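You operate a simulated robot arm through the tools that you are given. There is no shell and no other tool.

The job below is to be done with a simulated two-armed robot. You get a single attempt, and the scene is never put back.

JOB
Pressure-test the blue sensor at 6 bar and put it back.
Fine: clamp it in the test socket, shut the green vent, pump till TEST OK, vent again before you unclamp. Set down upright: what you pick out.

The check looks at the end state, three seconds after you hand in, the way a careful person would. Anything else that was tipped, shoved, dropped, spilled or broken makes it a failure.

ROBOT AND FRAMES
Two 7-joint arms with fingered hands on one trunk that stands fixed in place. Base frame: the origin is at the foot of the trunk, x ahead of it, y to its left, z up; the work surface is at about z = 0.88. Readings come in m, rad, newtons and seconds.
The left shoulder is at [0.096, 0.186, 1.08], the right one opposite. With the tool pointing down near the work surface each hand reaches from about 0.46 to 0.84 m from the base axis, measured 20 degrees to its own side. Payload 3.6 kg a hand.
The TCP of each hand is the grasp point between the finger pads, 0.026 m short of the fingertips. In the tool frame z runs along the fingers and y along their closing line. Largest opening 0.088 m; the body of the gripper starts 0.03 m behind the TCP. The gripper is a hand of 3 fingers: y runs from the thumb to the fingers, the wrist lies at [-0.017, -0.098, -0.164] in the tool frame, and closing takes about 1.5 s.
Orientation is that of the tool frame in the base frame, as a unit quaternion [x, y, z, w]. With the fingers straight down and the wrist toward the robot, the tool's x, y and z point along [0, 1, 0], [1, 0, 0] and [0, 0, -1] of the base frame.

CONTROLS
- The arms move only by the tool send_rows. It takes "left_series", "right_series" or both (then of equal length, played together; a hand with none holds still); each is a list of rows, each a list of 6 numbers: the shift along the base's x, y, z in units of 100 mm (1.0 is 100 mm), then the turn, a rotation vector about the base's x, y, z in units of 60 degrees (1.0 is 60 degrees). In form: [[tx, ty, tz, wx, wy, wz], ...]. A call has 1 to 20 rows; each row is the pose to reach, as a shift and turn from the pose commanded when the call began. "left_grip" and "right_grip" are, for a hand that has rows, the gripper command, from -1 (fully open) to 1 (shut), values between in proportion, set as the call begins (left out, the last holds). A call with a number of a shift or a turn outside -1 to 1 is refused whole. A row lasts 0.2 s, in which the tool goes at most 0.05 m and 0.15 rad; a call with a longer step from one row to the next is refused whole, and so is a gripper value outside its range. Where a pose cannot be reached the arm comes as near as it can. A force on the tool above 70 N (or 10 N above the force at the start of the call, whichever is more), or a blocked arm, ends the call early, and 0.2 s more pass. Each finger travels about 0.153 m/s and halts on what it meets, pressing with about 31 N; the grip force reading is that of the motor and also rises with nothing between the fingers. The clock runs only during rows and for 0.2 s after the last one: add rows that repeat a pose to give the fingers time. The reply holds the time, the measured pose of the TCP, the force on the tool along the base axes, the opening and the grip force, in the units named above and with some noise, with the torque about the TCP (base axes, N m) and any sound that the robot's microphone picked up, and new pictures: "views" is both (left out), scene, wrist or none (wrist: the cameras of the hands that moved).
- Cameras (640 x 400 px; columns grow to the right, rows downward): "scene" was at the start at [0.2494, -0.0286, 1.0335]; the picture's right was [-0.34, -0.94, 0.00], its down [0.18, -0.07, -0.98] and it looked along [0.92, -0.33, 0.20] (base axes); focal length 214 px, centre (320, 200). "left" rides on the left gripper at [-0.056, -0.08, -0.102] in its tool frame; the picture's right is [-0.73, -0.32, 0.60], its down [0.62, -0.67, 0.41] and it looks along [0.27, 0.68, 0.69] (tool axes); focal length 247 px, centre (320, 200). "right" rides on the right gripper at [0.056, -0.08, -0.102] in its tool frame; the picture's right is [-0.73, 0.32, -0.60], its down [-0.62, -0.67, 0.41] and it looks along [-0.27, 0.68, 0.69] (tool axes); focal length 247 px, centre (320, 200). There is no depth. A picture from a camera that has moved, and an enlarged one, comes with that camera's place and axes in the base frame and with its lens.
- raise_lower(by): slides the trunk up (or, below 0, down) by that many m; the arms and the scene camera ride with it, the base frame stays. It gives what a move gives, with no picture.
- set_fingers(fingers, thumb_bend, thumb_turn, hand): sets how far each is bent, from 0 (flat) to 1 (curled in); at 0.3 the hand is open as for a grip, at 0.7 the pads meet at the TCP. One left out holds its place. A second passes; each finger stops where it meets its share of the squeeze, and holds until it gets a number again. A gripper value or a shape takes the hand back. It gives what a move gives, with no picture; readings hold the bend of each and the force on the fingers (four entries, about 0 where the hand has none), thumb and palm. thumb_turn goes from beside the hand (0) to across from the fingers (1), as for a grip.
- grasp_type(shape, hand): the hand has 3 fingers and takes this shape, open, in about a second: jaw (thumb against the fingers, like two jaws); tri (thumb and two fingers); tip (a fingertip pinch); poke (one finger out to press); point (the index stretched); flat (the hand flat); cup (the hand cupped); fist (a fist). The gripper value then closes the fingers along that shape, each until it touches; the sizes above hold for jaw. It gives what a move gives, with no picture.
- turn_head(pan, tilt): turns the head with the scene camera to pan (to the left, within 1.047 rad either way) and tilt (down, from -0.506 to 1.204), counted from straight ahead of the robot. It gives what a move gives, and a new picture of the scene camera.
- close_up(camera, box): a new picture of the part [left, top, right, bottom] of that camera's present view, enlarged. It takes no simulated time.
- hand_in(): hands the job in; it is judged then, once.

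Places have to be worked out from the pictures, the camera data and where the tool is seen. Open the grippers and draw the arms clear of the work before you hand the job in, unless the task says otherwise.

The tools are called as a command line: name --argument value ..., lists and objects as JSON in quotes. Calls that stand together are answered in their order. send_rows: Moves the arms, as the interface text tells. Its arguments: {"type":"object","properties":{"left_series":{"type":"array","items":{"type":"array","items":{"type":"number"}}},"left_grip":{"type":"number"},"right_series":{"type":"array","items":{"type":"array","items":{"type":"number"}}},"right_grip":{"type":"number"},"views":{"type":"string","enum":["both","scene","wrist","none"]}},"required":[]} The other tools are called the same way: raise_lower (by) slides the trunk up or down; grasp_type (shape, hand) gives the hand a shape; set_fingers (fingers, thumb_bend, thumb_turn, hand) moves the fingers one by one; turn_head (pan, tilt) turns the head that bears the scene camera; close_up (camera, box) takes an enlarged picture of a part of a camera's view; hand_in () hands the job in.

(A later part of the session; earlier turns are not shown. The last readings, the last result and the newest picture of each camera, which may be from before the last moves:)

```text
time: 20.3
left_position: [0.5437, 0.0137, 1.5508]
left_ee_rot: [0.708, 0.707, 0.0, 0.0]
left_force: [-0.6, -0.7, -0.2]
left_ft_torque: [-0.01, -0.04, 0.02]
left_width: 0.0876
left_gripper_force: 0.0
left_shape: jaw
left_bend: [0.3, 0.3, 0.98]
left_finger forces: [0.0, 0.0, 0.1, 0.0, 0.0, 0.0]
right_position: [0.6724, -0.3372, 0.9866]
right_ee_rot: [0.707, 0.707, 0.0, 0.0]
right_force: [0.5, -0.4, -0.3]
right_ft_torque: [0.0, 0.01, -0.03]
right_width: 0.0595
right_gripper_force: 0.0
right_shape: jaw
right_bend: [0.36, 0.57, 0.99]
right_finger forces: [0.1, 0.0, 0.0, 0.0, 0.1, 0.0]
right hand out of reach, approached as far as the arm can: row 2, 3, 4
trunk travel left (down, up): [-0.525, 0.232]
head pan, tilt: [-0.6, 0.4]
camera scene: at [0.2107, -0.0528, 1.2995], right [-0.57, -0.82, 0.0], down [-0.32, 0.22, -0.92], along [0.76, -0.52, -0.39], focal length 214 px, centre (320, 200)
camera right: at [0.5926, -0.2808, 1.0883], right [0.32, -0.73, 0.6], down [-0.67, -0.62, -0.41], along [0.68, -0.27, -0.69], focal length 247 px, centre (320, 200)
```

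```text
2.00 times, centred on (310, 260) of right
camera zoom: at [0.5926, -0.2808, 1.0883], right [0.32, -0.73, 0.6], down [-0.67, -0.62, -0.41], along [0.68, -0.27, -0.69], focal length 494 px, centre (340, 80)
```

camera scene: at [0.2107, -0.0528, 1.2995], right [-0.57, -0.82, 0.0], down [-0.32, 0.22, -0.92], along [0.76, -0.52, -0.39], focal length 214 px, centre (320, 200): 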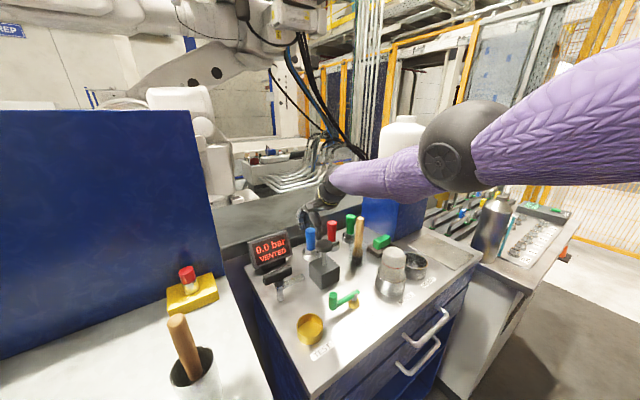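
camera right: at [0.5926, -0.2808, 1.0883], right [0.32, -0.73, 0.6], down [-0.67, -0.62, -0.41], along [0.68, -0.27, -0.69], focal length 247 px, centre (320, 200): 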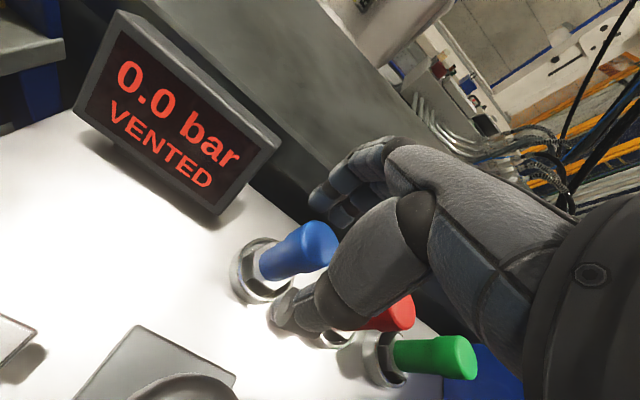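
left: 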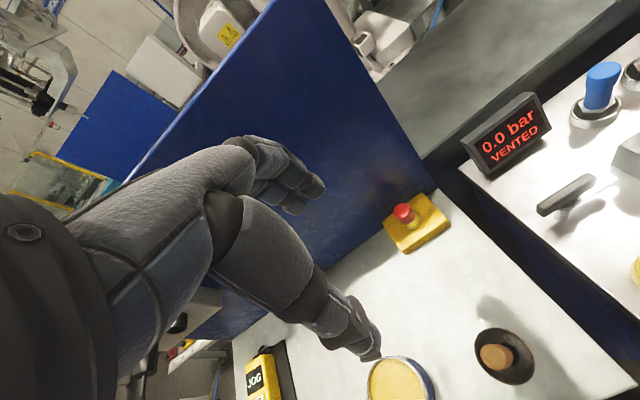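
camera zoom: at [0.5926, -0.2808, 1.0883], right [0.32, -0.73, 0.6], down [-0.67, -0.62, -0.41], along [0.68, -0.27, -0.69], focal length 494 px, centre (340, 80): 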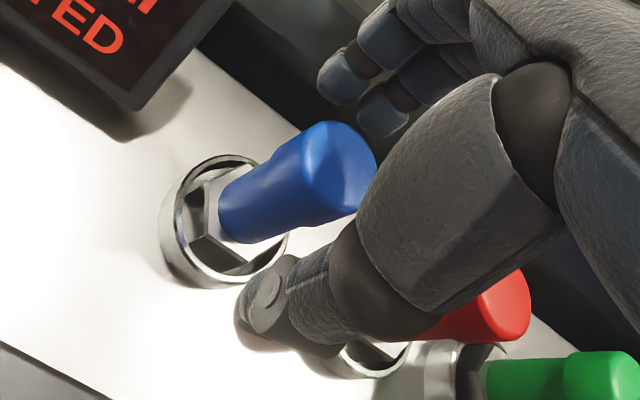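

The arm reached its limit at this trunk height, 6 mm short in x. Geometry is otherwise consistent, so I lower the trunk 3 cm, which brings the hand straight down around the cap, then correct x.

raise_lower --by -0.02

send_rows --right_series '[[0, 0, 0, 0, 0, 0], [0, 0, 0, 0, 0, 0]]' --views "both"

close_up --camera "scene" --box '[270, 180, 366, 240]'

close_up --camera "right" --box '[200, 160, 420, 360]'

```text
time: 20.9
left_position: [0.5439, 0.0146, 1.5314]
left_ee_rot: [0.708, 0.706, 0.001, 0.0]
left_force: [0.0, 0.3, -0.1]
left_ft_torque: [-0.02, 0.0, -0.02]
left_width: 0.0879
left_gripper_force: 0.1
left_shape: jaw
left_bend: [0.3, 0.3, 0.98]
left_finger forces: [0.0, 0.0, 0.0, 0.0, 0.0, 0.1]
right_position: [0.6729, -0.3384, 0.9675]
right_ee_rot: [0.707, 0.707, 0.0, 0.0]
right_force: [0.2, 0.3, -0.5]
right_ft_torque: [-0.01, 0.02, 0.03]
right_width: 0.0598
right_gripper_force: 0.1
right_shape: jaw
right_bend: [0.36, 0.57, 0.99]
right_finger forces: [0.1, 0.0, 0.0, 0.0, 0.1, 0.0]
trunk travel left (down, up): [-0.505, 0.252]
head pan, tilt: [-0.6, 0.4]
```

```text
time: 21.6
left_position: [0.5439, 0.0133, 1.5303]
left_ee_rot: [0.708, 0.707, 0.0, 0.0]
left_force: [-0.3, 0.0, 0.2]
left_ft_torque: [0.0, 0.01, 0.02]
left_width: 0.0877
left_gripper_force: 0.0
left_shape: jaw
left_bend: [0.3, 0.3, 0.98]
left_finger forces: [0.0, 0.0, 0.0, 0.0, 0.0, 0.0]
right_position: [0.6721, -0.3379, 0.9666]
right_ee_rot: [0.707, 0.707, 0.0, 0.0]
right_force: [-0.2, 0.7, -0.2]
right_ft_torque: [0.01, 0.0, 0.0]
right_width: 0.0597
right_gripper_force: 0.1
right_shape: jaw
right_bend: [0.36, 0.57, 0.99]
right_finger forces: [0.1, 0.0, 0.0, 0.1, 0.0, 0.0]
trunk travel left (down, up): [-0.505, 0.252]
head pan, tilt: [-0.6, 0.4]
camera scene: at [0.2116, -0.0526, 1.2789], right [-0.57, -0.82, 0.0], down [-0.32, 0.22, -0.92], along [0.76, -0.52, -0.39], focal length 214 px, centre (320, 200)
camera right: at [0.5929, -0.2813, 1.0681], right [0.32, -0.73, 0.6], down [-0.67, -0.62, -0.41], along [0.68, -0.27, -0.69], focal length 247 px, centre (320, 200)
```

scene: 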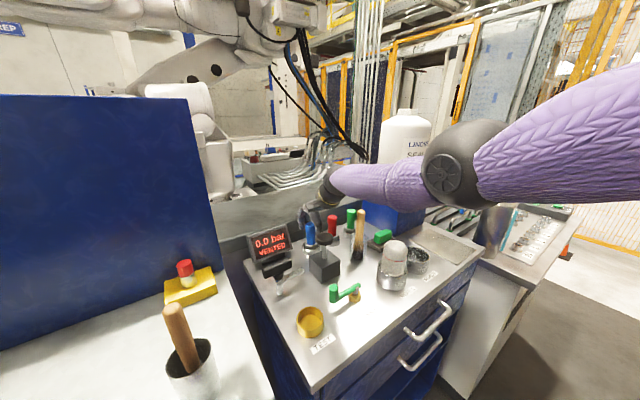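
right: 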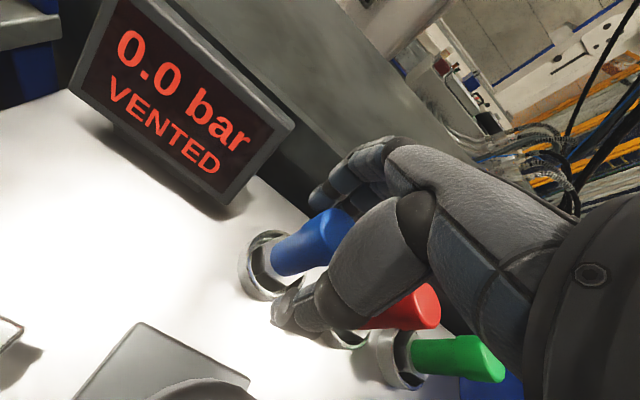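

```text
6.67 times, centred on (318, 210) of scene
camera zoom: at [0.2116, -0.0526, 1.2789], right [-0.57, -0.82, 0.0], down [-0.32, 0.22, -0.92], along [0.76, -0.52, -0.39], focal length 1430 px, centre (333, 133)
```

zoom: 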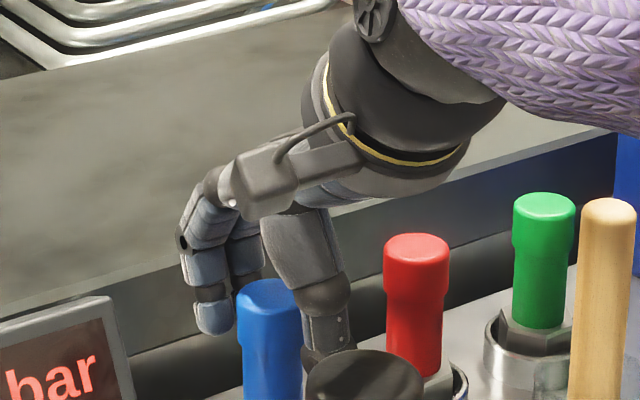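

```text
2.00 times, centred on (310, 260) of right
camera zoom: at [0.5929, -0.2813, 1.0681], right [0.32, -0.73, 0.6], down [-0.67, -0.62, -0.41], along [0.68, -0.27, -0.69], focal length 494 px, centre (340, 80)
```

zoom: 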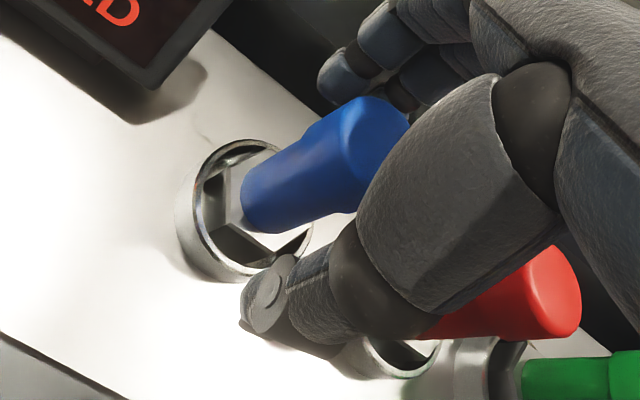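

The hand is at (0.672, -0.338, 0.967) straddling the cap. I nudge 6 mm forward and about 1 cm down.

send_rows --right_series '[[0.03, -0.005, 0, 0, 0, 0], [0.06, -0.01, -0.03, 0, 0, 0], [0.06, -0.01, -0.08, 0, 0, 0], [0.06, -0.01, -0.08, 0, 0, 0]]' --views "none"

```text
time: 22.6
left_position: [0.5436, 0.0142, 1.5311]
left_ee_rot: [0.707, 0.707, 0.0, 0.0]
left_force: [-0.6, -0.3, -0.5]
left_ft_torque: [0.0, 0.01, -0.02]
left_width: 0.0875
left_gripper_force: 0.1
left_shape: jaw
left_bend: [0.3, 0.3, 0.98]
left_finger forces: [0.0, 0.0, 0.0, 0.0, 0.1, 0.0]
right_position: [0.6704, -0.3397, 0.9587]
right_ee_rot: [0.707, 0.708, 0.0, 0.001]
right_force: [-0.2, 0.5, -0.2]
right_ft_torque: [-0.01, -0.04, 0.0]
right_width: 0.0594
right_gripper_force: 0.0
right_shape: jaw
right_bend: [0.36, 0.57, 0.99]
right_finger forces: [0.1, 0.1, 0.0, 0.1, 0.1, 0.0]
right hand out of reach, approached as far as the arm can: row 1, 2, 3, 4
trunk travel left (down, up): [-0.505, 0.252]
head pan, tilt: [-0.6, 0.4]
```

Still at the reach limit. I lift the hand 6 cm with x corrected, then lower the trunk 6 cm, which gives the arm more reach.

send_rows --right_series '[[0, 0, 0.3, 0, 0, 0], [0, 0, 0.6, 0, 0, 0], [0.07, 0, 0.6, 0, 0, 0], [0.07, 0, 0.6, 0, 0, 0]]' --views "none"

```text
time: 23.6
left_position: [0.5424, 0.0141, 1.53]
left_ee_rot: [0.708, 0.706, 0.0, 0.0]
left_force: [0.4, -0.4, 0.6]
left_ft_torque: [0.02, 0.01, -0.01]
left_width: 0.0877
left_gripper_force: 0.1
left_shape: jaw
left_bend: [0.3, 0.3, 0.98]
left_finger forces: [0.1, 0.0, 0.0, 0.1, 0.1, 0.0]
right_position: [0.677, -0.3394, 1.0195]
right_ee_rot: [0.707, 0.707, 0.0, 0.0]
right_force: [1.2, -0.2, -0.6]
right_ft_torque: [-0.01, 0.03, -0.04]
right_width: 0.0596
right_gripper_force: 0.0
right_shape: jaw
right_bend: [0.36, 0.57, 0.99]
right_finger forces: [0.1, 0.0, 0.0, 0.0, 0.1, 0.0]
trunk travel left (down, up): [-0.505, 0.252]
head pan, tilt: [-0.6, 0.4]
```

The hand is at (0.677, -0.339, 1.020), centred over the sensor. I lower the trunk 6 cm to bring it around the cap.

raise_lower --by -0.06

close_up --camera "scene" --box '[260, 150, 500, 300]'

close_up --camera "right" --box '[200, 160, 420, 360]'

```text
time: 24.6
left_position: [0.5431, 0.0134, 1.471]
left_ee_rot: [0.708, 0.706, 0.0, 0.001]
left_force: [-0.6, -0.6, -1.5]
left_ft_torque: [0.0, 0.0, 0.01]
left_width: 0.0878
left_gripper_force: 0.1
left_shape: jaw
left_bend: [0.3, 0.3, 0.98]
left_finger forces: [0.0, 0.0, 0.0, 0.1, 0.0, 0.1]
right_position: [0.677, -0.3372, 0.9605]
right_ee_rot: [0.707, 0.707, 0.0, 0.0]
right_force: [0.3, 0.7, 0.5]
right_ft_torque: [0.01, 0.0, 0.03]
right_width: 0.0597
right_gripper_force: 0.1
right_shape: jaw
right_bend: [0.36, 0.57, 0.99]
right_finger forces: [0.1, 0.1, 0.1, 0.0, 0.0, 0.1]
trunk travel left (down, up): [-0.445, 0.312]
head pan, tilt: [-0.6, 0.4]
```

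```text
2.67 times, centred on (380, 225) of scene
camera zoom: at [0.2157, -0.0529, 1.2164], right [-0.57, -0.82, 0.0], down [-0.32, 0.22, -0.92], along [0.76, -0.52, -0.39], focal length 572 px, centre (160, 133)
```

zoom: 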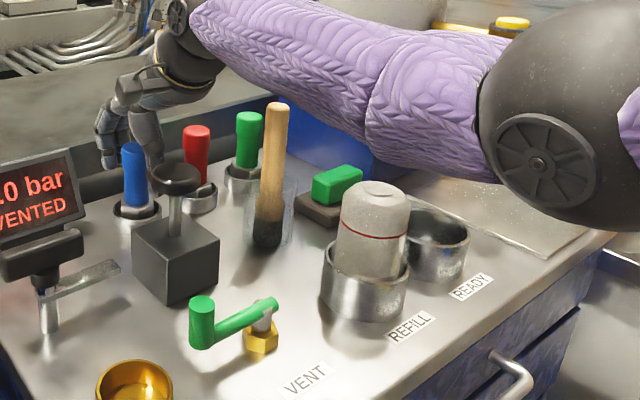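

```text
2.00 times, centred on (310, 260) of right
camera zoom: at [0.5974, -0.2803, 1.0613], right [0.32, -0.73, 0.6], down [-0.66, -0.62, -0.41], along [0.68, -0.27, -0.69], focal length 494 px, centre (340, 80)
```

zoom: 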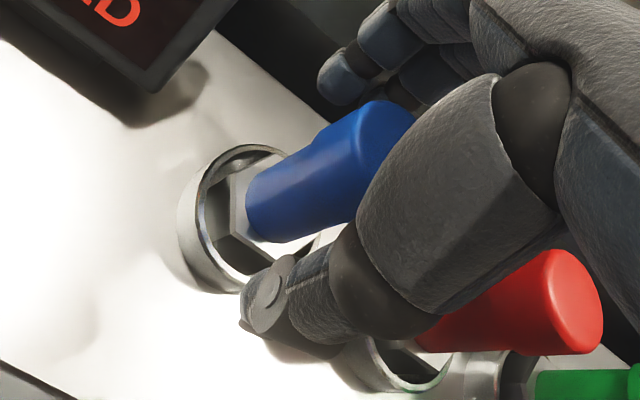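

The cap sits between fingers and thumb. I close the hand on it while holding the pose.

send_rows --right_series '[[0, 0, 0, 0, 0, 0], [0, 0, 0, 0, 0, 0], [0, 0, 0, 0, 0, 0], [0, 0, 0, 0, 0, 0], [0, 0, 0, 0, 0, 0], [0, 0, 0, 0, 0, 0]]' --right_grip 1 --views "wrist"

close_up --camera "scene" --box '[270, 180, 366, 240]'

```text
time: 25.9
left_position: [0.5441, 0.014, 1.4696]
left_ee_rot: [0.708, 0.706, -0.001, 0.0]
left_force: [-0.5, 0.6, -0.1]
left_ft_torque: [0.0, 0.0, 0.02]
left_width: 0.0879
left_gripper_force: 0.0
left_shape: jaw
left_bend: [0.3, 0.3, 0.98]
left_finger forces: [0.0, 0.0, 0.0, 0.0, 0.0, 0.1]
right_position: [0.677, -0.3373, 0.9605]
right_ee_rot: [0.708, 0.707, 0.0, 0.0]
right_force: [4.5, -1.7, 3.1]
right_ft_torque: [-0.14, -0.21, 0.06]
right_width: 0.0162
right_gripper_force: 30.5
right_shape: jaw
right_bend: [0.63, 0.74, 0.99]
right_finger forces: [5.2, 29.8, 0.0, 0.0, 28.6, 0.1]
trunk travel left (down, up): [-0.445, 0.312]
head pan, tilt: [-0.6, 0.4]
camera right: at [0.5981, -0.2804, 1.0612], right [0.32, -0.73, 0.6], down [-0.66, -0.62, -0.41], along [0.68, -0.27, -0.69], focal length 247 px, centre (320, 200)
```

right: 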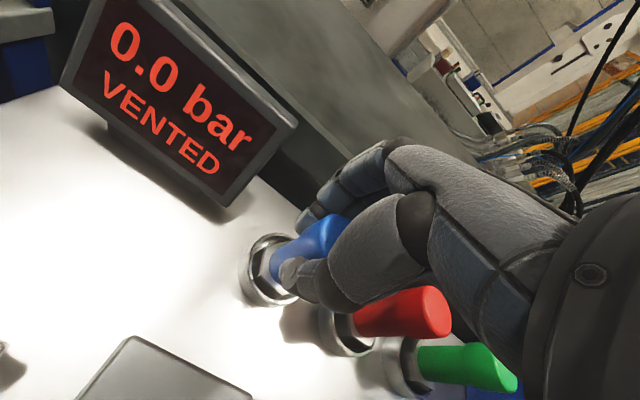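

```text
6.67 times, centred on (318, 210) of scene
camera zoom: at [0.2163, -0.0528, 1.2162], right [-0.57, -0.82, 0.0], down [-0.32, 0.22, -0.92], along [0.76, -0.52, -0.39], focal length 1430 px, centre (333, 133)
```

zoom: 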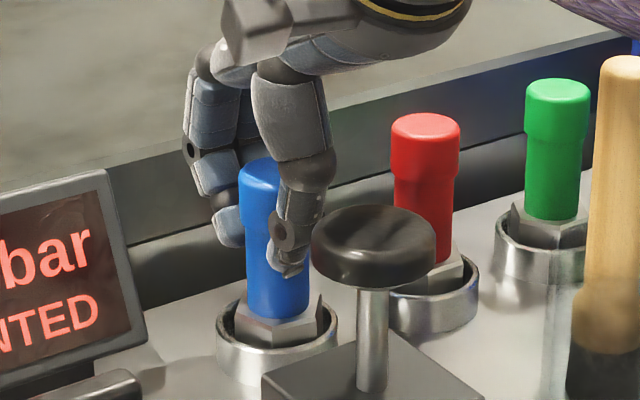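

The grip holds with about 30 N on thumb and fingers. I lift straight up slowly first to see whether the sensor comes along.

send_rows --right_series '[[0, 0, 0.1, 0, 0, 0], [0, 0, 0.2, 0, 0, 0], [0, 0, 0.35, 0, 0, 0], [0, 0, 0.5, 0, 0, 0], [0, 0, 0.5, 0, 0, 0]]' --views "wrist"

close_up --camera "scene" --box '[270, 150, 390, 240]'

```text
time: 27.1
left_position: [0.5442, 0.0138, 1.47]
left_ee_rot: [0.707, 0.707, 0.0, 0.0]
left_force: [-0.1, 0.5, -0.8]
left_ft_torque: [0.0, 0.01, -0.02]
left_width: 0.0877
left_gripper_force: 0.1
left_shape: jaw
left_bend: [0.3, 0.3, 0.98]
left_finger forces: [0.0, 0.2, 0.0, 0.0, 0.1, 0.0]
right_position: [0.6775, -0.3368, 1.0099]
right_ee_rot: [0.707, 0.707, 0.001, -0.001]
right_force: [0.0, 0.5, -2.3]
right_ft_torque: [0.0, 0.0, -0.01]
right_width: 0.0162
right_gripper_force: 31.1
right_shape: jaw
right_bend: [0.63, 0.74, 0.98]
right_finger forces: [8.2, 23.0, 0.0, 0.0, 29.1, 0.0]
trunk travel left (down, up): [-0.445, 0.312]
head pan, tilt: [-0.6, 0.4]
camera right: at [0.5978, -0.2801, 1.1115], right [0.32, -0.73, 0.6], down [-0.67, -0.62, -0.41], along [0.67, -0.27, -0.69], focal length 247 px, centre (320, 200)
```

right: 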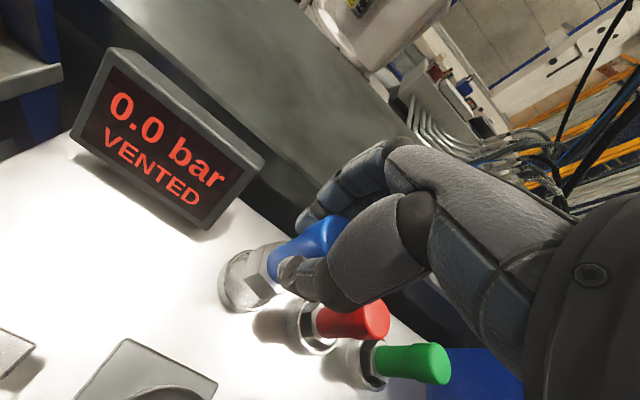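

```text
4.44 times, centred on (330, 195) of scene
camera zoom: at [0.2163, -0.0528, 1.2162], right [-0.57, -0.82, 0.0], down [-0.32, 0.22, -0.92], along [0.76, -0.52, -0.39], focal length 953 px, centre (276, 222)
```

zoom: 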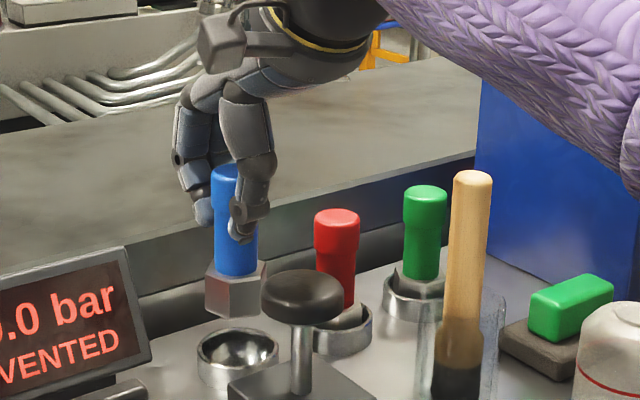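

The sensor comes out upright. I lift higher to clear the pump and clamp, then travel toward the TEST socket.

send_rows --right_series '[[0, 0, 0.3, 0, 0, 0], [0, 0, 0.6, 0, 0, 0], [0, 0, 0.9, 0, 0, 0], [0, 0, 1.0, 0, 0, 0]]' --views "none"

send_rows --right_series '[[-0.25, 0.16, 0.05, 0, 0, 0], [-0.5, 0.32, 0.1, 0, 0, 0], [-0.75, 0.48, 0.1, 0, 0, 0], [-1.0, 0.64, 0.1, 0, 0, 0]]' --views "none"

send_rows --right_series '[[-0.25, 0.16, 0, 0, 0, 0], [-0.5, 0.32, 0, 0, 0, 0], [-0.75, 0.48, 0, 0, 0, 0], [-1.0, 0.64, 0, 0, 0, 0], [-1.0, 0.64, 0, 0, 0, 0]]' --views "both"

```text
time: 28.1
left_position: [0.5432, 0.0134, 1.4698]
left_ee_rot: [0.707, 0.708, 0.0, 0.0]
left_force: [0.1, -0.2, -1.3]
left_ft_torque: [0.01, 0.02, 0.02]
left_width: 0.0877
left_gripper_force: 0.2
left_shape: jaw
left_bend: [0.3, 0.3, 0.98]
left_finger forces: [0.1, 0.0, 0.0, 0.1, 0.0, 0.0]
right_position: [0.6766, -0.3381, 1.1106]
right_ee_rot: [0.707, 0.707, 0.0, 0.001]
right_force: [-1.2, 0.1, -1.4]
right_ft_torque: [-0.02, 0.0, -0.04]
right_width: 0.0161
right_gripper_force: 30.6
right_shape: jaw
right_bend: [0.63, 0.74, 0.98]
right_finger forces: [8.3, 22.9, 0.0, 0.0, 29.0, 0.0]
trunk travel left (down, up): [-0.445, 0.312]
head pan, tilt: [-0.6, 0.4]
```

```text
time: 29.1
left_position: [0.5438, 0.0146, 1.4705]
left_ee_rot: [0.708, 0.706, 0.0, 0.0]
left_force: [-0.4, -0.2, -0.9]
left_ft_torque: [0.02, -0.03, 0.0]
left_width: 0.0875
left_gripper_force: 0.2
left_shape: jaw
left_bend: [0.3, 0.3, 0.98]
left_finger forces: [0.1, 0.0, 0.1, 0.0, 0.1, 0.0]
right_position: [0.5762, -0.2729, 1.1188]
right_ee_rot: [0.706, 0.708, 0.001, 0.0]
right_force: [0.7, 0.6, -1.6]
right_ft_torque: [0.01, 0.0, 0.0]
right_width: 0.0162
right_gripper_force: 31.0
right_shape: jaw
right_bend: [0.63, 0.74, 0.98]
right_finger forces: [8.4, 22.9, 0.0, 0.1, 28.9, 0.0]
trunk travel left (down, up): [-0.445, 0.312]
head pan, tilt: [-0.6, 0.4]
```

```text
time: 30.4
left_position: [0.5445, 0.0134, 1.4711]
left_ee_rot: [0.707, 0.707, 0.0, 0.0]
left_force: [-0.7, -0.4, 0.2]
left_ft_torque: [-0.02, -0.02, -0.04]
left_width: 0.0877
left_gripper_force: 0.0
left_shape: jaw
left_bend: [0.3, 0.3, 0.98]
left_finger forces: [0.1, 0.0, 0.0, 0.0, 0.0, 0.0]
right_position: [0.4759, -0.2075, 1.12]
right_ee_rot: [0.707, 0.708, -0.001, 0.0]
right_force: [0.5, -0.3, -1.9]
right_ft_torque: [0.03, -0.02, 0.01]
right_width: 0.0159
right_gripper_force: 31.2
right_shape: jaw
right_bend: [0.63, 0.74, 0.98]
right_finger forces: [8.5, 22.8, 0.0, 0.1, 28.8, 0.1]
trunk travel left (down, up): [-0.445, 0.312]
head pan, tilt: [-0.6, 0.4]
camera scene: at [0.2164, -0.0529, 1.2162], right [-0.57, -0.82, 0.0], down [-0.32, 0.22, -0.92], along [0.76, -0.52, -0.39], focal length 214 px, centre (320, 200)
camera right: at [0.397, -0.1517, 1.2218], right [0.32, -0.73, 0.6], down [-0.67, -0.62, -0.41], along [0.67, -0.27, -0.69], focal length 247 px, centre (320, 200)
```

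scene: 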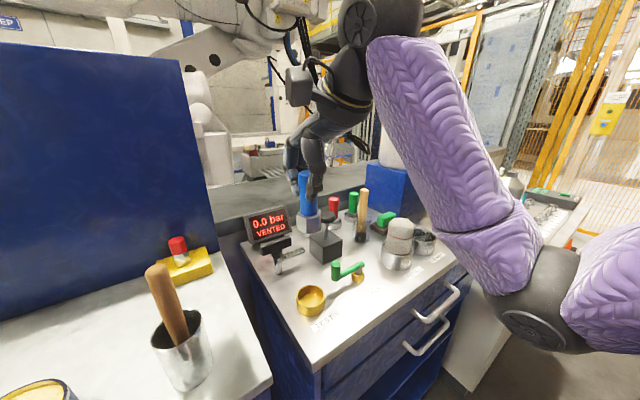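
right: 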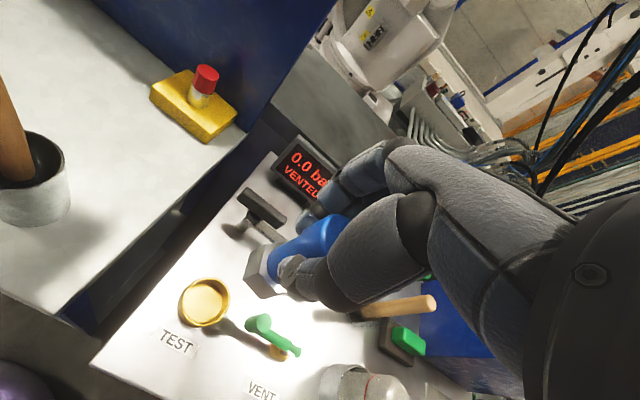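

The sensor hangs above the clamp area with the hand at (0.476, -0.2075, 1.12). I check the tilt of the sensor in the hand and the socket with close-ups.

close_up --camera "scene" --box '[250, 120, 378, 320]'

close_up --camera "right" --box '[150, 180, 350, 340]'

```text
2.00 times, centred on (314, 220) of scene
camera zoom: at [0.2164, -0.0529, 1.2162], right [-0.57, -0.82, 0.0], down [-0.32, 0.22, -0.92], along [0.76, -0.52, -0.39], focal length 429 px, centre (332, 160)
```

zoom: 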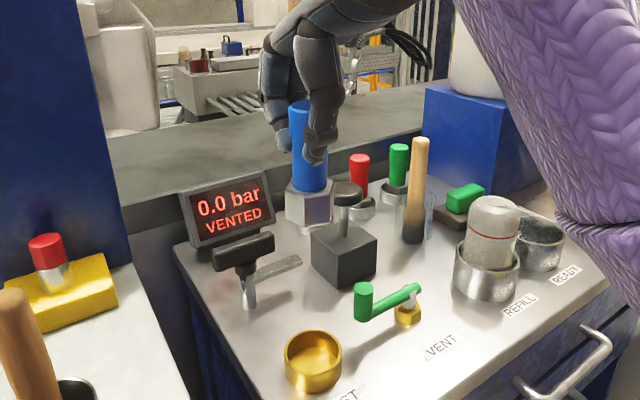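

```text
2.50 times, centred on (250, 260) of right
camera zoom: at [0.397, -0.1517, 1.2218], right [0.32, -0.73, 0.6], down [-0.67, -0.62, -0.41], along [0.67, -0.27, -0.69], focal length 617 px, centre (495, 50)
```

zoom: 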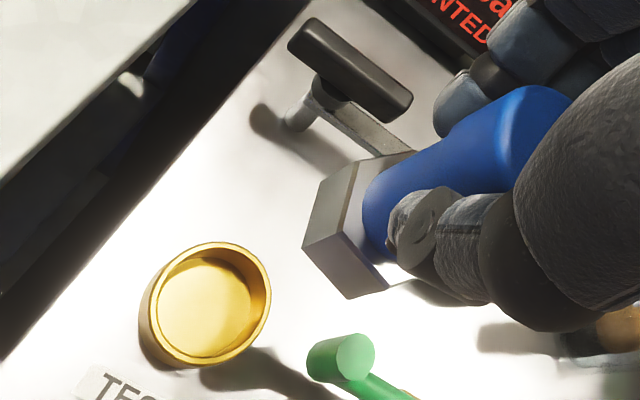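

The sensor hangs upright and the socket centre is confirmed at (0.470, -0.205). I lower until the hex is just above the ring.

send_rows --right_series '[[-0.06, 0.04, -0.25, 0, 0, 0], [-0.06, 0.04, -0.5, 0, 0, 0], [-0.06, 0.04, -0.75, 0, 0, 0], [-0.06, 0.04, -1.0, 0, 0, 0]]' --views "none"

send_rows --right_series '[[0, 0, -0.1, 0, 0, 0], [0, 0, -0.25, 0, 0, 0], [0, 0, -0.25, 0, 0, 0]]' --views "both"

close_up --camera "scene" --box '[250, 200, 378, 320]'

close_up --camera "right" --box '[200, 200, 360, 320]'

```text
time: 31.4
left_position: [0.5432, 0.0136, 1.471]
left_ee_rot: [0.707, 0.707, -0.001, 0.0]
left_force: [0.0, -0.4, -0.1]
left_ft_torque: [-0.01, -0.01, -0.01]
left_width: 0.0876
left_gripper_force: 0.0
left_shape: jaw
left_bend: [0.3, 0.3, 0.98]
left_finger forces: [0.0, 0.0, 0.0, 0.1, 0.1, 0.1]
right_position: [0.4707, -0.2047, 1.0189]
right_ee_rot: [0.706, 0.708, 0.0, -0.001]
right_force: [-0.2, 0.0, -1.3]
right_ft_torque: [0.0, 0.02, 0.0]
right_width: 0.016
right_gripper_force: 30.7
right_shape: jaw
right_bend: [0.63, 0.74, 0.98]
right_finger forces: [8.5, 22.8, 0.0, 0.0, 28.8, 0.1]
trunk travel left (down, up): [-0.445, 0.312]
head pan, tilt: [-0.6, 0.4]
```

```text
time: 32.1
left_position: [0.5433, 0.0142, 1.4704]
left_ee_rot: [0.708, 0.706, 0.0, 0.0]
left_force: [0.7, -0.5, 0.5]
left_ft_torque: [-0.01, -0.02, 0.01]
left_width: 0.0877
left_gripper_force: 0.0
left_shape: jaw
left_bend: [0.3, 0.3, 0.98]
left_finger forces: [0.0, 0.0, 0.1, 0.0, 0.0, 0.0]
right_position: [0.4705, -0.2057, 0.9945]
right_ee_rot: [0.708, 0.707, 0.0, 0.0]
right_force: [0.6, 0.1, -1.1]
right_ft_torque: [0.02, -0.01, -0.02]
right_width: 0.0157
right_gripper_force: 31.0
right_shape: jaw
right_bend: [0.63, 0.74, 0.98]
right_finger forces: [8.5, 22.8, 0.1, 0.0, 28.8, 0.1]
trunk travel left (down, up): [-0.445, 0.312]
head pan, tilt: [-0.6, 0.4]
camera scene: at [0.2161, -0.0527, 1.2162], right [-0.57, -0.82, 0.0], down [-0.32, 0.22, -0.92], along [0.76, -0.52, -0.39], focal length 214 px, centre (320, 200)
camera right: at [0.3918, -0.1487, 1.0963], right [0.32, -0.73, 0.6], down [-0.67, -0.62, -0.41], along [0.68, -0.27, -0.69], focal length 247 px, centre (320, 200)
```

scene: 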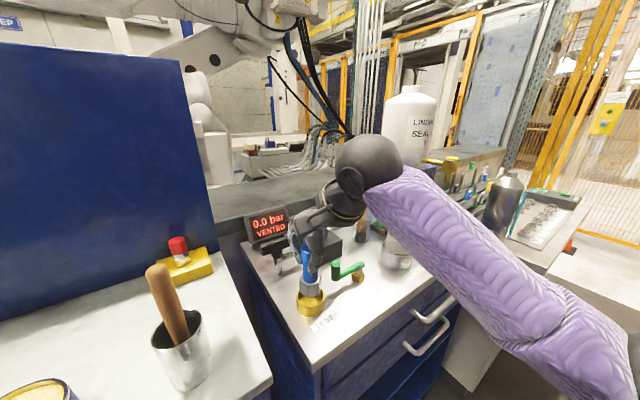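
right: 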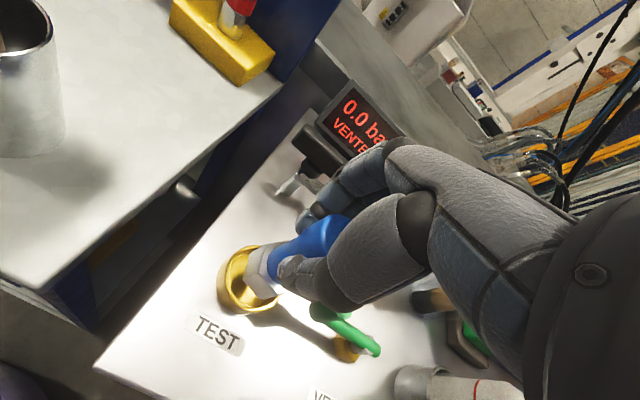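

```text
3.33 times, centred on (314, 260) of scene
camera zoom: at [0.2161, -0.0527, 1.2162], right [-0.57, -0.82, 0.0], down [-0.32, 0.22, -0.92], along [0.76, -0.52, -0.39], focal length 715 px, centre (340, 0)
```

zoom: 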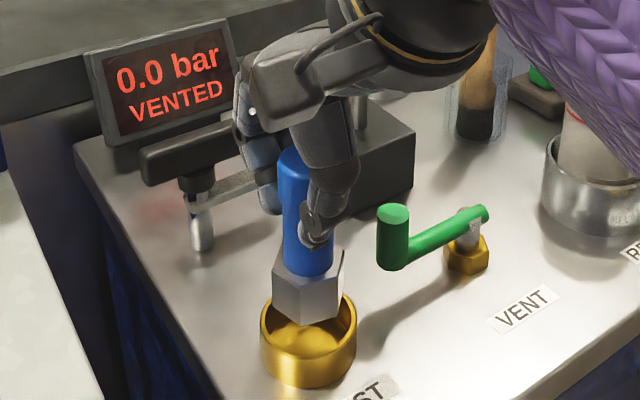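

```text
3.33 times, centred on (280, 260) of right
camera zoom: at [0.3918, -0.1487, 1.0963], right [0.32, -0.73, 0.6], down [-0.67, -0.62, -0.41], along [0.68, -0.27, -0.69], focal length 823 px, centre (453, 0)
```

zoom: 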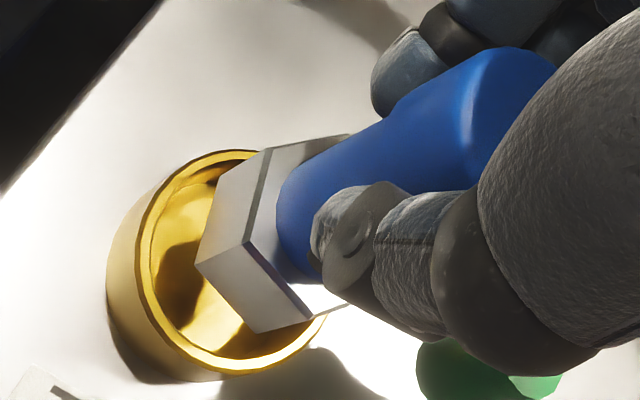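

I zoom in further on the hex and ring from both cameras to check the alignment before inserting.

close_up --camera "scene" --box '[285, 240, 341, 284]'

close_up --camera "scene" --box '[285, 270, 341, 320]'

close_up --camera "right" --box '[220, 230, 300, 300]'

```text
9.09 times, centred on (313, 262) of scene
camera zoom: at [0.2161, -0.0527, 1.2162], right [-0.57, -0.82, 0.0], down [-0.32, 0.22, -0.92], along [0.76, -0.52, -0.39], focal length 1950 px, centre (384, -364)
```

zoom: 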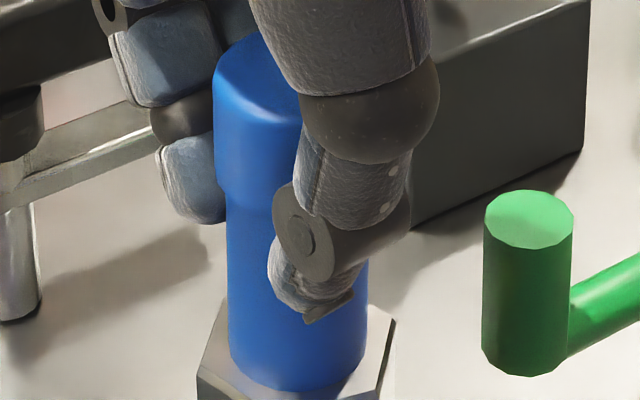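

```text
8.00 times, centred on (313, 295) of scene
camera zoom: at [0.2161, -0.0527, 1.2162], right [-0.57, -0.82, 0.0], down [-0.32, 0.22, -0.92], along [0.76, -0.52, -0.39], focal length 1716 px, centre (376, -560)
```

zoom: 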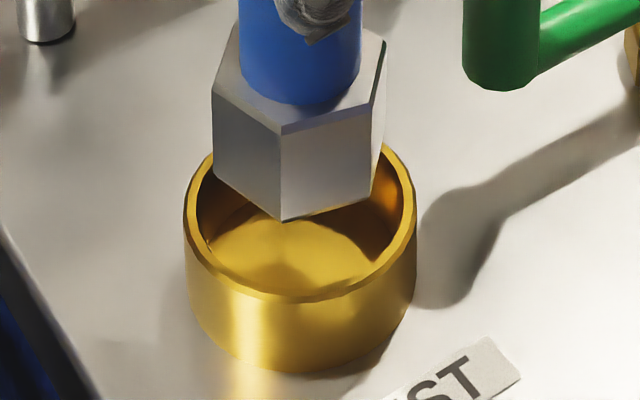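

```text
5.71 times, centred on (260, 265) of right
camera zoom: at [0.3918, -0.1487, 1.0963], right [0.32, -0.73, 0.6], down [-0.67, -0.62, -0.41], along [0.68, -0.27, -0.69], focal length 1411 px, centre (663, -171)
```

zoom: 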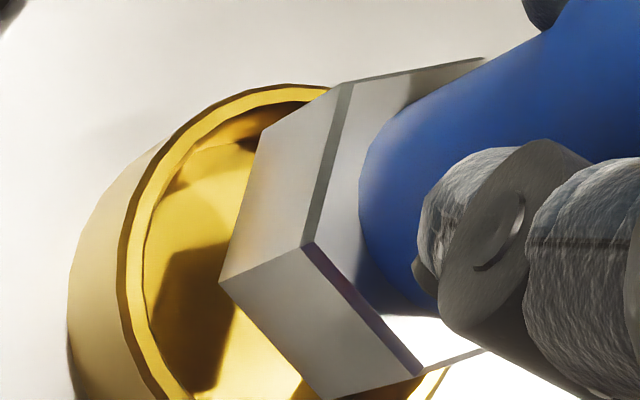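

The hex is centred on the ring within about 1–2 mm. I correct by 1.3 mm and lower gently into the socket, stopping just above the seat height.

send_rows --right_series '[[-0.013, 0.013, 0, 0, 0, 0], [-0.013, 0.013, -0.08, 0, 0, 0], [-0.013, 0.013, -0.16, 0, 0, 0], [-0.013, 0.013, -0.22, 0, 0, 0], [-0.013, 0.013, -0.22, 0, 0, 0]]' --views "none"

close_up --camera "scene" --box '[285, 260, 341, 315]'

close_up --camera "right" --box '[220, 230, 300, 300]'

```text
time: 33.4
left_position: [0.5441, 0.0134, 1.471]
left_ee_rot: [0.707, 0.707, 0.0, 0.0]
left_force: [0.4, -0.2, -0.1]
left_ft_torque: [0.0, 0.02, -0.01]
left_width: 0.0875
left_gripper_force: 0.0
left_shape: jaw
left_bend: [0.3, 0.3, 0.98]
left_finger forces: [0.0, 0.0, 0.0, 0.1, 0.1, 0.0]
right_position: [0.4703, -0.2037, 0.9722]
right_ee_rot: [0.707, 0.707, 0.0, 0.0]
right_force: [-0.2, 0.8, -1.5]
right_ft_torque: [0.01, -0.01, 0.01]
right_width: 0.016
right_gripper_force: 31.0
right_shape: jaw
right_bend: [0.63, 0.74, 0.98]
right_finger forces: [8.5, 22.8, 0.1, 0.0, 28.7, 0.1]
trunk travel left (down, up): [-0.445, 0.312]
head pan, tilt: [-0.6, 0.4]
```

```text
7.27 times, centred on (313, 288) of scene
camera zoom: at [0.2161, -0.0527, 1.2162], right [-0.57, -0.82, 0.0], down [-0.32, 0.22, -0.92], along [0.76, -0.52, -0.39], focal length 1560 px, centre (371, -436)
```

zoom: 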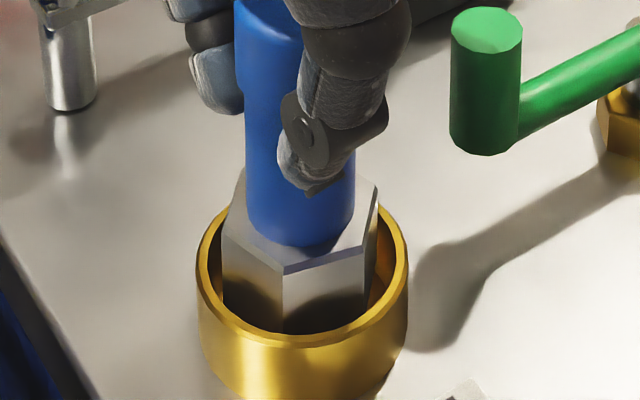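

```text
5.71 times, centred on (260, 265) of right
camera zoom: at [0.3908, -0.1472, 1.0734], right [0.32, -0.73, 0.6], down [-0.67, -0.62, -0.41], along [0.67, -0.27, -0.69], focal length 1411 px, centre (663, -171)
```

zoom: 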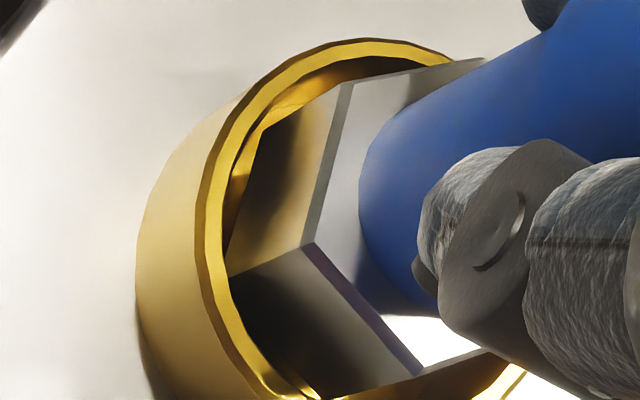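

The hex has entered the ring cleanly with no contact force. I lower the last centimetre in small steps.

send_rows --right_series '[[0, 0, -0.04, 0, 0, 0], [0, 0, -0.08, 0, 0, 0], [0, 0, -0.1, 0, 0, 0], [0, 0, -0.1, 0, 0, 0]]' --views "none"

close_up --camera "scene" --box '[285, 260, 341, 315]'

close_up --camera "right" --box '[220, 230, 300, 300]'

```text
time: 34.4
left_position: [0.5422, 0.0126, 1.471]
left_ee_rot: [0.708, 0.706, 0.001, 0.0]
left_force: [0.2, 0.1, 0.6]
left_ft_torque: [0.01, -0.03, -0.03]
left_width: 0.0876
left_gripper_force: 0.0
left_shape: jaw
left_bend: [0.3, 0.3, 0.98]
left_finger forces: [0.1, 0.0, 0.0, 0.0, 0.0, 0.1]
right_position: [0.47, -0.2025, 0.962]
right_ee_rot: [0.707, 0.707, -0.001, -0.001]
right_force: [-0.9, 0.0, -1.2]
right_ft_torque: [0.0, 0.0, 0.03]
right_width: 0.016
right_gripper_force: 30.5
right_shape: jaw
right_bend: [0.63, 0.74, 0.98]
right_finger forces: [8.6, 22.8, 0.1, 0.0, 28.8, 0.0]
trunk travel left (down, up): [-0.445, 0.312]
head pan, tilt: [-0.6, 0.4]
```

```text
7.27 times, centred on (313, 288) of scene
camera zoom: at [0.2161, -0.0527, 1.2162], right [-0.57, -0.82, 0.0], down [-0.32, 0.22, -0.92], along [0.76, -0.52, -0.39], focal length 1560 px, centre (371, -436)
```

zoom: 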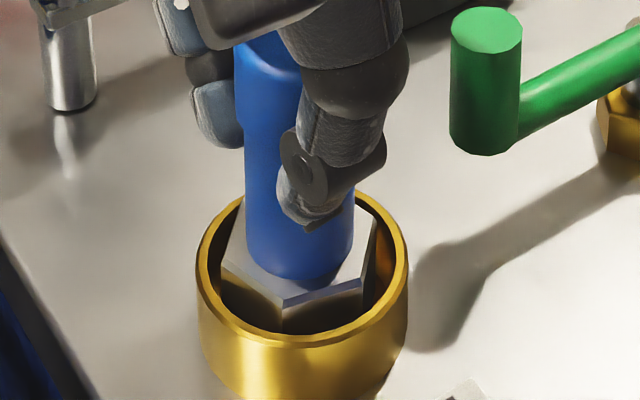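

```text
5.71 times, centred on (260, 265) of right
camera zoom: at [0.3905, -0.1466, 1.0636], right [0.32, -0.73, 0.6], down [-0.67, -0.62, -0.41], along [0.67, -0.27, -0.69], focal length 1411 px, centre (663, -171)
```

zoom: 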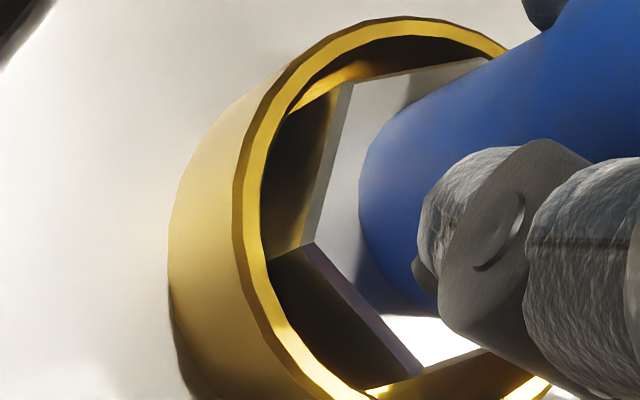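

No contact yet (about 1.3 N of weight still hangs). I lower 3 mm more in 1 mm steps, watching the force.

send_rows --right_series '[[0, 0, -0.01, 0, 0, 0], [0, 0, -0.02, 0, 0, 0], [0, 0, -0.02, 0, 0, 0], [0, 0, -0.02, 0, 0, 0]]' --views "none"

```text
time: 35.4
left_position: [0.5437, 0.0143, 1.4692]
left_ee_rot: [0.707, 0.707, 0.0, 0.0]
left_force: [0.1, 0.6, -0.6]
left_ft_torque: [0.0, -0.02, -0.01]
left_width: 0.0878
left_gripper_force: 0.2
left_shape: jaw
left_bend: [0.3, 0.3, 0.98]
left_finger forces: [0.0, 0.0, 0.0, 0.0, 0.0, 0.0]
right_position: [0.4697, -0.2038, 0.9608]
right_ee_rot: [0.707, 0.707, 0.0, 0.0]
right_force: [-0.4, -0.5, -1.7]
right_ft_torque: [0.01, -0.02, 0.01]
right_width: 0.016
right_gripper_force: 31.8
right_shape: jaw
right_bend: [0.63, 0.74, 0.98]
right_finger forces: [8.5, 22.8, 0.0, 0.1, 28.8, 0.0]
trunk travel left (down, up): [-0.445, 0.312]
head pan, tilt: [-0.6, 0.4]
```

send_rows --right_series '[[0, 0, -0.01, 0, 0, 0], [0, 0, -0.02, 0, 0, 0], [0, 0, -0.03, 0, 0, 0], [0, 0, -0.03, 0, 0, 0]]' --views "none"

```text
time: 36.4
left_position: [0.544, 0.0142, 1.4715]
left_ee_rot: [0.707, 0.707, 0.001, 0.0]
left_force: [0.3, 0.4, 0.1]
left_ft_torque: [0.02, -0.03, 0.0]
left_width: 0.0875
left_gripper_force: 0.1
left_shape: jaw
left_bend: [0.3, 0.3, 0.98]
left_finger forces: [0.0, 0.0, 0.0, 0.0, 0.1, 0.1]
right_position: [0.4711, -0.2028, 0.9592]
right_ee_rot: [0.707, 0.707, 0.001, 0.002]
right_force: [1.4, 0.4, 5.6]
right_ft_torque: [0.04, 0.05, -0.02]
right_width: 0.0163
right_gripper_force: 31.3
right_shape: jaw
right_bend: [0.63, 0.75, 0.98]
right_finger forces: [10.0, 23.9, 0.0, 0.0, 29.6, 0.0]
trunk travel left (down, up): [-0.445, 0.312]
head pan, tilt: [-0.6, 0.4]
```

The force has turned to +5.6 N, so the sensor is seated. I open the hand to release it.

send_rows --right_series '[[0, 0, 0.01, 0, 0, 0], [0, 0, 0.01, 0, 0, 0], [0, 0, 0.01, 0, 0, 0], [0, 0, 0.01, 0, 0, 0], [0, 0, 0.01, 0, 0, 0]]' --right_grip -0.35 --views "both"

close_up --camera "scene" --box '[275, 230, 351, 315]'

```text
time: 37.5
left_position: [0.544, 0.014, 1.4702]
left_ee_rot: [0.707, 0.707, 0.0, -0.001]
left_force: [-0.2, -0.5, 0.2]
left_ft_torque: [0.01, 0.02, 0.03]
left_width: 0.0876
left_gripper_force: 0.0
left_shape: jaw
left_bend: [0.3, 0.3, 0.98]
left_finger forces: [0.0, 0.0, 0.0, 0.0, 0.0, 0.0]
right_position: [0.4704, -0.2036, 0.9591]
right_ee_rot: [0.707, 0.707, 0.0, 0.0]
right_force: [-0.1, 0.0, -0.5]
right_ft_torque: [0.03, -0.03, 0.01]
right_width: 0.0592
right_gripper_force: 0.0
right_shape: jaw
right_bend: [0.36, 0.58, 1.0]
right_finger forces: [0.1, 0.0, 0.0, 0.0, 0.0, 0.0]
trunk travel left (down, up): [-0.445, 0.312]
head pan, tilt: [-0.6, 0.4]
camera scene: at [0.216, -0.0527, 1.2163], right [-0.57, -0.82, 0.0], down [-0.32, 0.22, -0.92], along [0.76, -0.52, -0.39], focal length 214 px, centre (320, 200)
camera right: at [0.3901, -0.1464, 1.0604], right [0.32, -0.73, 0.6], down [-0.67, -0.62, -0.41], along [0.68, -0.27, -0.69], focal length 247 px, centre (320, 200)
```

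scene: 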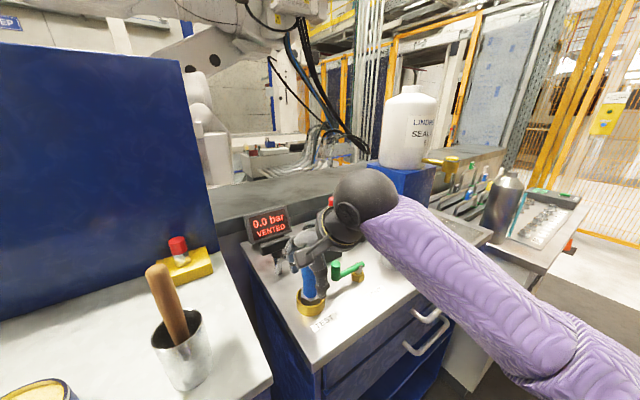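
right: 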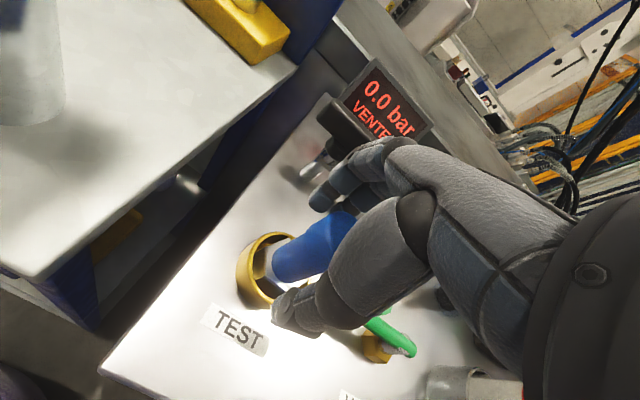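

```text
4.71 times, centred on (313, 272) of scene
camera zoom: at [0.216, -0.0527, 1.2163], right [-0.57, -0.82, 0.0], down [-0.32, 0.22, -0.92], along [0.76, -0.52, -0.39], focal length 1009 px, centre (353, -141)
```

zoom: 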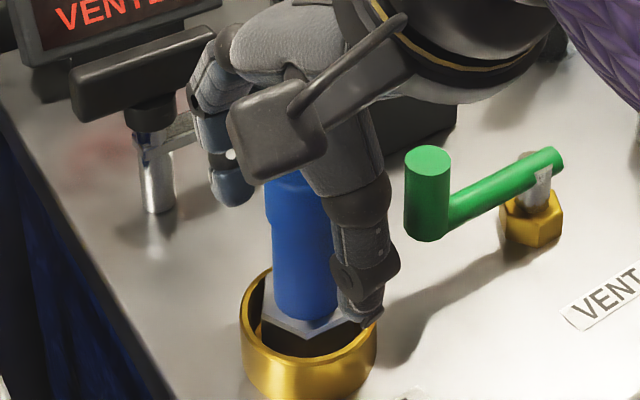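

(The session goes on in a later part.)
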